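You operate a simulated robot arm through the tools that you are given. There is no shell and no other tool. Be economical: measure what you need, move in short steps, check, and stop when the job is done.

You run a simulated robot arm. Do the job below in one go: nothing can be reset, and whatever is moved stays where it is left.

Task
Take the orange standing tag marked hold and put it on top of the small brown caps carton.

It is judged by the outcome, as a careful person would: the job done as asked, and still so three seconds after it is handed in. It fails if anything else is knocked over, pushed out of place, dropped, spilled or broken. A push-on lid holds only when it is set on centred and level and pressed home; a screw cap is set on level and turned clockwise until tight.

Robot
A 6-joint arm with a two-finger parallel gripper, fixed in place. Base frame: the origin is at the foot of the arm, x ahead of it, y to its left, z up; the work surface is at about z = 860. Units: mm, degrees, N and s.
With the tool pointing down near the work surface it reaches from about 240 to 640 mm from the base axis. Its first joint turns from -66.0 to 66.0 degrees. Payload 2.7 kg.
The tool frame sits at the grasp point between the pads (the TCP): z along the fingers, y along the line on which they close. The tips reach 23 mm beyond it. The gripper opens to 94 mm. The fingers are 38 mm wide and 10 mm thick; the gripper's body (54 by 96 mm) begins 39 mm behind the TCP.
Orientation is told as [roll, pitch, yaw] about the base's x, y, z axes, in that order, counted from this pose: with the fingers straight down and closing along the base's y, the tool's x points along the base's -x, its y along +y and its z along -z.

Tools
- The arm moves only by the tool nudge_tool. Its argument "steps" is a list of rows, each an object (a shift or turn left out is 0, a gripper value left out holds the last) with "claw": the gripper command, from -1 (fully open) to 1 (shut), values between in proportion; "xyz": the shift along the base's x, y, z in mm, a list of three; "angular": the turn, a rotation vector about the base's x, y, z in degrees, a list of three. In form: [{"claw": claw, "xyz": [dx, dy, dz], "angular": [wx, wy, wz]}, ...]. A call has 1 to 10 rows; each row is the pose to reach, as a shift and turn from the pose commanded when the call began. Each row takes 0.2 s and may step no farther than 50 mm and 8.6 degrees from the row before; otherwise, or with a gripper value out of range, the whole call is refused. Where a pose cannot be reached the arm comes as near as it can. A force on the tool above 40 N (or 10 N above the force at the start of the call, whichever is more), or a blocked arm, ends the call early, and 0.2 s more pass. The fingers move at their own pace (about 45 mm/s each) and stop on an object; they squeeze with about 40 N. The grip force told is the motor's: it shows also when the fingers shut on nothing. Time passes only in rows, and 0.2 s behind the last, so rows that repeat a pose let the fingers close. It gives the time, the measured TCP pose, the force on the tool (base axes), the opening and the grip force at its end, in the units of the frame above (readings bear some noise).
- Cameras (640 x 400 px; columns grow to the right, rows downward): "scene" is fixed at [88.8, -444.1, 1407.4]; the picture's right is [0.61, -0.79, 0.00], its down [-0.43, -0.33, -0.84] and it looks along [0.66, 0.51, -0.54] (base axes); focal length 344 px, centre (320, 200). "wrist" rides on the gripper at [87, 16, -74] in the tool frame; the picture's right is [-0.18, 0.98, 0.00], its down [-0.58, -0.11, -0.81] and it looks along [-0.79, -0.15, 0.59] (tool axes); focal length 243 px, centre (320, 200).
- grab_frame(camera): a new picture of that camera. No time passes.
- probe_pixels(camera, pixels): for up to 12 pixels [column, row] of the newest picture of that camera ("zoom" is the newest enlarged one), the place [x, y, z] in the base frame of the surface seen there, good to about 3 mm. No time passes.
- inspect(camera, box): a new picture of the part [left, top, right, bottom] of that camera's present view, enlarged. No time passes.
- finish_job(): hands the job in; it is judged then, once.

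Keep the steps short. Do not move on a guess: measure, check each grasp and each placing, and mend mistakes. In all there are 60 turns and 20 pictures (those below and enlarged ones count). Leave the gripper open and the arm clear of the work at the hand-in unless told otherwise, and finish with a single line.

The tools are called after "Request:" as a command line: name --argument value ..., lists and objects as JSON in quotes. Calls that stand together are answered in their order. nudge_tool: Moves the arm, as the interface text tells. Its arguments: {"type":"object","properties":{"steps":{"type":"array","items":{"type":"object","properties":{"claw":{"type":"number"},"xyz":{"type":"array","items":{"type":"number"}},"angular":{"type":"array","items":{"type":"number"}}}}}},"required":["steps"]} The other tools are called the same way: grab_frame (camera) takes a picture; probe_pixels (camera, pixels) gives the place of the surface under pixels of a picture; inspect (camera, box) takes an enlarged picture of a part of a camera's view; finish_job () hands the job in.

At the start:

```text
t: 0.0
ee_pos: [346.4, 72.9, 1157.5]
tool_rot: [0.1, 0.0, 0.0]
contact_force: [-1.4, 0.4, -0.2]
width: 94.1
grip_force: 0.0
```

scene: 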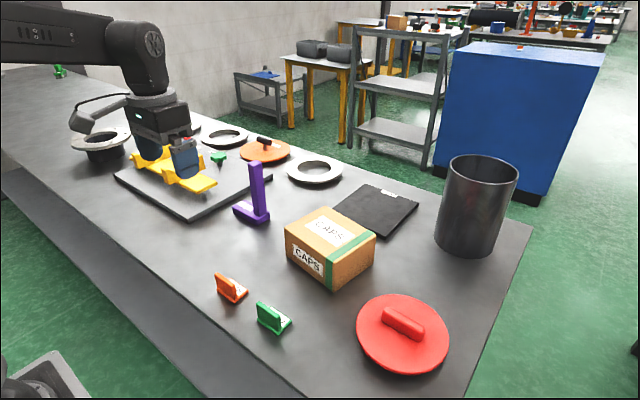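
wrist: 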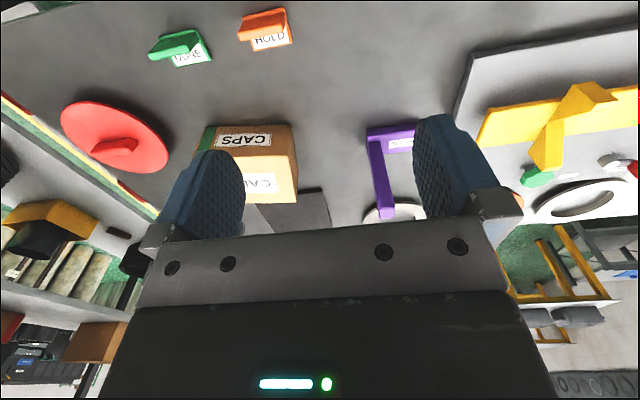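

I see the orange tag near scene pixel (230,288) and the caps carton near (330,245). I'll enlarge both to measure them.

Request:
inspect --camera "scene" --box '[190, 250, 310, 340]'

Request:
probe_pixels --camera "scene" --pixels '[[288, 230], [324, 210], [374, 236], [331, 257], [330, 233], [332, 287], [288, 256], [345, 228], [225, 308], [268, 292]]'

```text
4.44 times, centred on (250, 295) of scene
```

zoom: 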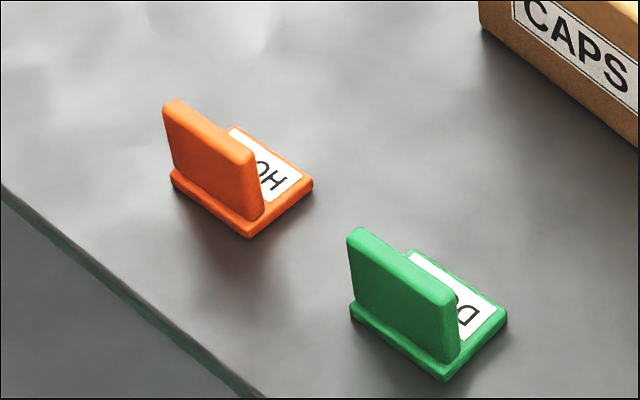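

```text
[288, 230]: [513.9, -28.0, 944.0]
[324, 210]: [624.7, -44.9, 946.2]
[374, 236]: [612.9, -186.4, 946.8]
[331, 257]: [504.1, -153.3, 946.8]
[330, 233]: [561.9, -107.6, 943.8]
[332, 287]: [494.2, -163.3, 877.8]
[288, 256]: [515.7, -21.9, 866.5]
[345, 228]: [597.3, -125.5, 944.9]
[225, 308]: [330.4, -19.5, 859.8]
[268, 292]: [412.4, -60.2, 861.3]
```

The carton top is at z≈946, centred near (563,-103). Next I'll measure the orange tag's plate and foot in the zoom.

Request:
probe_pixels --camera "zoom" --pixels '[[172, 104], [250, 155], [176, 180], [246, 232], [308, 184], [240, 132], [205, 150], [211, 128], [258, 158], [285, 190], [360, 232], [262, 215]]'

```text
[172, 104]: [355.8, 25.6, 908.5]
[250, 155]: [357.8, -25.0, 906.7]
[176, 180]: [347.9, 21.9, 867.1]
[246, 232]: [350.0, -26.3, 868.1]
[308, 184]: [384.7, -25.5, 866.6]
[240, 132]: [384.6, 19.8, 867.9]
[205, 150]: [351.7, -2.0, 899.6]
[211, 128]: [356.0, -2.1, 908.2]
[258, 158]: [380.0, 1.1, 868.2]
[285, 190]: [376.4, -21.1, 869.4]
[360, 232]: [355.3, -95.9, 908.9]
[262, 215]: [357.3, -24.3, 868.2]
```

The tag's foot covers x≈347–386, y≈-26–24 and is about 8 mm thick. Its plate stands at x≈355 and its top is at z≈908. The yaw is about +2°. I'll grip across y (about 50 mm wide), foot and plate together, and move to above it first.

Request:
nudge_tool --steps '[{"claw": -1, "xyz": [4, -15, -40], "angular": [0, 0, 1]}, {"xyz": [8, -30, -80], "angular": [0, 0, 2]}, {"xyz": [12, -45, -120], "angular": [0, 0, 2]}, {"xyz": [15, -60, -160], "angular": [0, 0, 2]}, {"xyz": [18.6, -73.9, -197.5], "angular": [0, 0, 2]}, {"xyz": [18.6, -73.9, -197.5], "angular": [0, 0, 2]}]'

Request:
grab_frame --camera "wrist"

Request:
grab_frame --camera "scene"

```text
t: 1.4
ee_pos: [363.3, -2.2, 959.0]
tool_rot: [0.1, -0.2, 2.0]
contact_force: [-0.8, -0.1, 0.1]
width: 94.1
grip_force: 0.0
```

```text
16 pictures are left
```

wrist: 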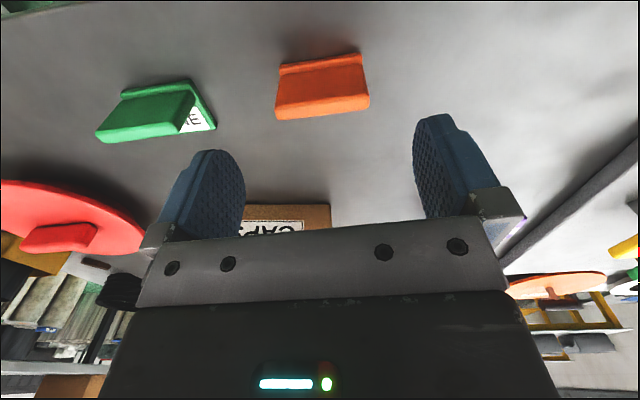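

```text
15 pictures are left
```

scene: 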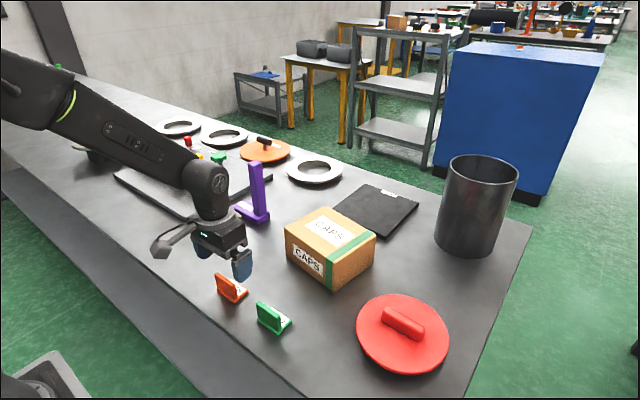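

The gripper is above the tag at (363,-2,959) and clear of the green tag. I'll go straight down to TCP z≈887, which leaves the tips about 4 mm above the table, still open.

Request:
nudge_tool --steps '[{"xyz": [1, 1, -30]}, {"xyz": [1, 1, -55]}, {"xyz": [1, 1, -71]}, {"xyz": [1, 1, -71]}]'

Request:
inspect --camera "scene" --box '[170, 230, 310, 340]'

```text
t: 2.4
ee_pos: [364.6, -0.5, 888.1]
tool_rot: [0.0, -0.1, 1.9]
contact_force: [0.1, -0.4, -0.2]
width: 94.0
grip_force: 0.0
```

```text
3.64 times, centred on (240, 285) of scene
```

zoom: 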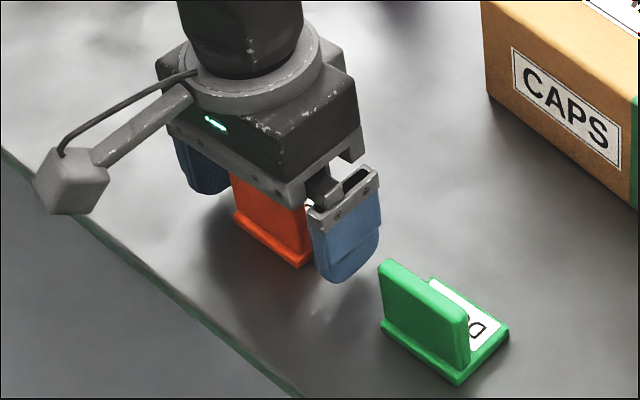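

The fingers are on either side of the tag and clear of the green one. I'll close now.

Request:
nudge_tool --steps '[{"claw": 1}, {"claw": 1}, {"claw": 1}, {"claw": 1}, {"claw": 1}]'

```text
t: 3.6
ee_pos: [363.9, -0.4, 888.6]
tool_rot: [0.1, 0.0, 2.0]
contact_force: [-0.9, 0.9, 0.9]
width: 55.6
grip_force: 40.2
```

The fingers stopped at 55.6 mm with 40 N, so the tag is held. I'll lift it straight up and check.

Request:
nudge_tool --steps '[{"xyz": [0, 0, 20]}, {"xyz": [0, 0, 60]}, {"xyz": [0, 0, 105]}, {"xyz": [0, 0, 140]}, {"xyz": [0, 0, 140]}]'

Request:
inspect --camera "scene" --box '[130, 180, 310, 330]'

```text
t: 4.8
ee_pos: [366.0, 0.6, 1030.5]
tool_rot: [0.1, 0.0, 2.0]
contact_force: [0.2, -0.9, -0.4]
width: 55.5
grip_force: 40.3
```

```text
2.67 times, centred on (220, 255) of scene
```

zoom: 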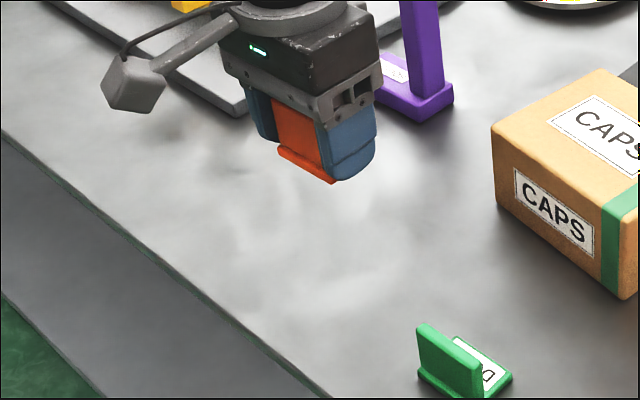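

The tag is held level and its foot is about 28 mm below the TCP. I'll move it over the carton centre (563,-103) at this height, y first to keep away from the purple stand.

Request:
nudge_tool --steps '[{"xyz": [10, -45, 5]}, {"xyz": [30, -85, 5]}, {"xyz": [65, -103, 5]}, {"xyz": [110, -103, 5]}, {"xyz": [155, -103, 5]}, {"xyz": [197, -103, 5]}, {"xyz": [197, -103, 5]}, {"xyz": [197, -103, 5]}]'

Request:
inspect --camera "scene" --box '[220, 130, 430, 310]'

```text
t: 6.6
ee_pos: [563.5, -103.6, 1032.1]
tool_rot: [0.1, 0.0, 2.1]
contact_force: [-1.3, 0.0, -0.2]
width: 55.7
grip_force: 40.0
```

```text
2.22 times, centred on (325, 220) of scene
```

zoom: 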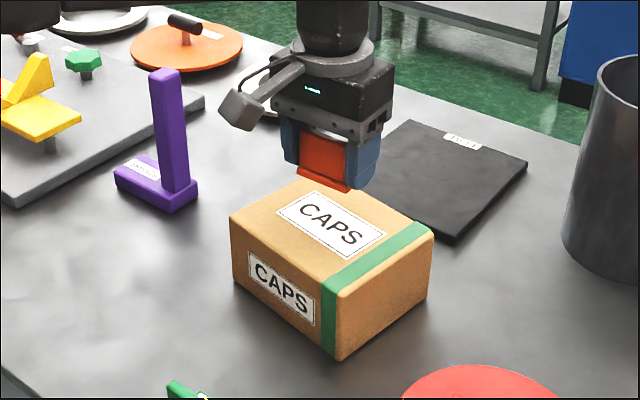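

The tag is over the carton. I'll lower it 50 mm, then take fine steps to contact near TCP z≈974.

Request:
nudge_tool --steps '[{"xyz": [0, 0, -25]}, {"xyz": [0, 0, -45]}, {"xyz": [0, 0, -52]}, {"xyz": [0, 0, -52]}]'

Request:
inspect --camera "scene" --box '[260, 150, 400, 270]'

```text
t: 7.6
ee_pos: [562.6, -102.8, 981.6]
tool_rot: [0.1, -0.1, 2.0]
contact_force: [0.3, -0.1, -0.5]
width: 55.5
grip_force: 40.3
```

```text
3.33 times, centred on (330, 210) of scene
```

zoom: 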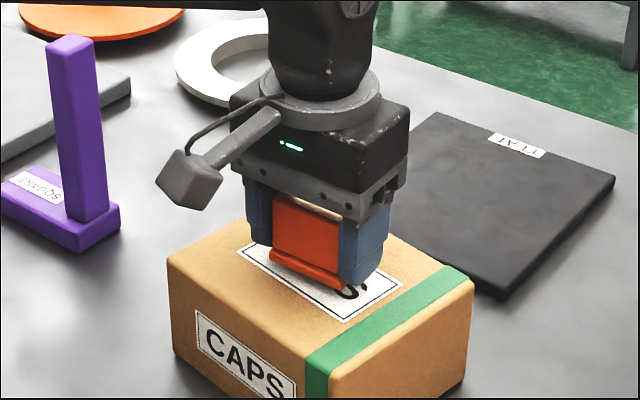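

It's centred with a few millimetres left to go. I'll lower it slowly and watch the force.

Request:
nudge_tool --steps '[{"xyz": [0, 0, -2]}, {"xyz": [0, 0, -4]}, {"xyz": [0, 0, -5]}, {"xyz": [0, 0, -5]}]'

```text
t: 8.6
ee_pos: [563.5, -102.0, 977.3]
tool_rot: [0.1, 0.0, 2.0]
contact_force: [-0.4, -0.2, -0.6]
width: 55.6
grip_force: 40.4
```

There's no contact yet. I'll go 1 mm at a time.

Request:
nudge_tool --steps '[{"xyz": [0, 0, -1]}, {"xyz": [0, 0, -1]}]'

Request:
nudge_tool --steps '[{"xyz": [0, 0, -1]}, {"xyz": [0, 0, -1]}]'

Request:
inspect --camera "scene" --box '[290, 180, 390, 260]'

```text
t: 9.2
ee_pos: [563.2, -104.0, 976.1]
tool_rot: [0.2, 0.0, 2.0]
contact_force: [1.2, -1.1, -1.1]
width: 55.5
grip_force: 40.0
```

```text
t: 9.8
ee_pos: [563.1, -103.7, 974.5]
tool_rot: [0.0, 0.1, 2.1]
contact_force: [-0.5, -0.1, -0.6]
width: 55.5
grip_force: 40.1
```

```text
5.00 times, centred on (340, 220) of scene
```

zoom: 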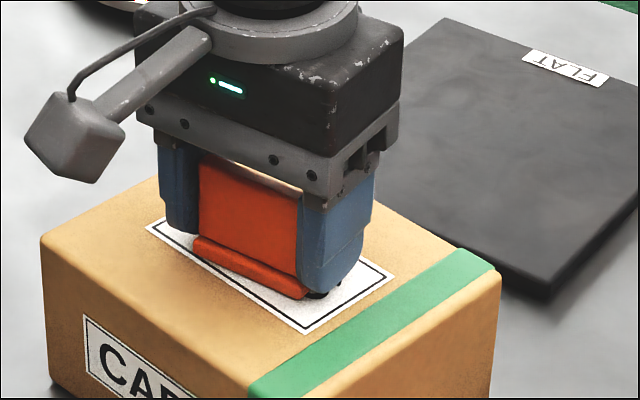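

The tag is almost touching and the force is still nil. I'll keep going down 1 mm at a time.

Request:
nudge_tool --steps '[{"xyz": [0, 0, -1]}, {"xyz": [0, 0, -1]}]'

```text
t: 10.4
ee_pos: [562.8, -103.5, 973.7]
tool_rot: [0.1, -0.1, 2.0]
contact_force: [0.7, 0.0, 0.3]
width: 55.7
grip_force: 39.7
```

Still no contact force, so another 1 mm.

Request:
nudge_tool --steps '[{"xyz": [0, 0, -1]}, {"xyz": [0, 0, -1]}]'

```text
t: 11.0
ee_pos: [563.8, -103.3, 972.9]
tool_rot: [0.1, -0.1, 1.9]
contact_force: [-1.4, 0.6, 1.9]
width: 55.6
grip_force: 40.1
```

The upward force is 1.9 N, which may be first contact. I'll try 0.7 mm more to confirm.

Request:
nudge_tool --steps '[{"xyz": [0, 0, -0.7]}, {"xyz": [0, 0, -0.7]}]'

```text
t: 11.6
ee_pos: [563.1, -103.2, 973.3]
tool_rot: [0.1, 0.0, 2.1]
contact_force: [-2.2, 1.1, 8.4]
width: 55.7
grip_force: 39.6
```

The force rose to 8.4 N, so the tag is resting on the carton. I'll open slowly.

Request:
nudge_tool --steps '[{"claw": -0.25, "xyz": [0, 0, 0.5]}, {"claw": -0.4, "xyz": [0, 0, 0.5]}, {"claw": -0.6, "xyz": [0, 0, 0.5]}, {"claw": -0.8, "xyz": [0, 0, 0.5]}, {"claw": -0.8, "xyz": [0, 0, 0.5]}]'

Request:
inspect --camera "scene" --box '[270, 160, 400, 260]'

```text
t: 12.8
ee_pos: [561.9, -102.8, 974.3]
tool_rot: [0.1, -0.1, 2.0]
contact_force: [0.6, 0.0, -0.7]
width: 84.2
grip_force: 0.0
```

```text
4.00 times, centred on (335, 210) of scene
```

zoom: 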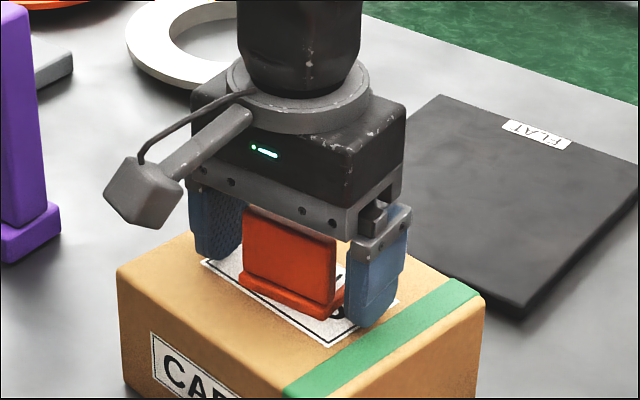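

The tag stands free on the carton. I'll lift straight up and then back away.

Request:
nudge_tool --steps '[{"claw": -0.8, "xyz": [0, 0, 20]}, {"xyz": [0, 0, 55]}, {"xyz": [0, 0, 100]}, {"xyz": [0, 0, 140]}, {"claw": -1, "xyz": [-40, 10, 160]}, {"xyz": [-85, 20, 160]}, {"xyz": [-130, 40, 160]}, {"xyz": [-130, 40, 160]}]'

Request:
grab_frame --camera "scene"

Request:
inspect --camera "scene" --box '[270, 170, 390, 290]'

```text
t: 14.6
ee_pos: [431.7, -62.1, 1133.5]
tool_rot: [0.1, -0.1, 2.1]
contact_force: [-0.4, -1.3, 0.4]
width: 93.9
grip_force: 0.0
```

```text
8 pictures are left
```

scene: 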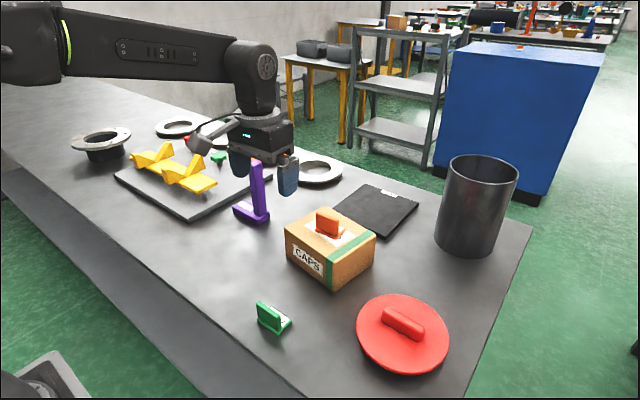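

```text
3.33 times, centred on (330, 230) of scene
```

zoom: 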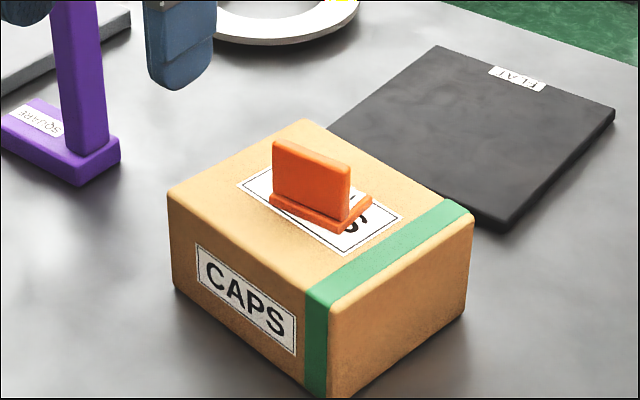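

The tag stands upright in the middle of the carton top. Nothing else has moved, the gripper is open and the arm is clear, so I'll hand in.

Request:
finish_job

```text
The job is handed in.
```

The orange hold tag is standing upright on top of the caps carton, nothing else was disturbed, and the arm is clear with the gripper open.
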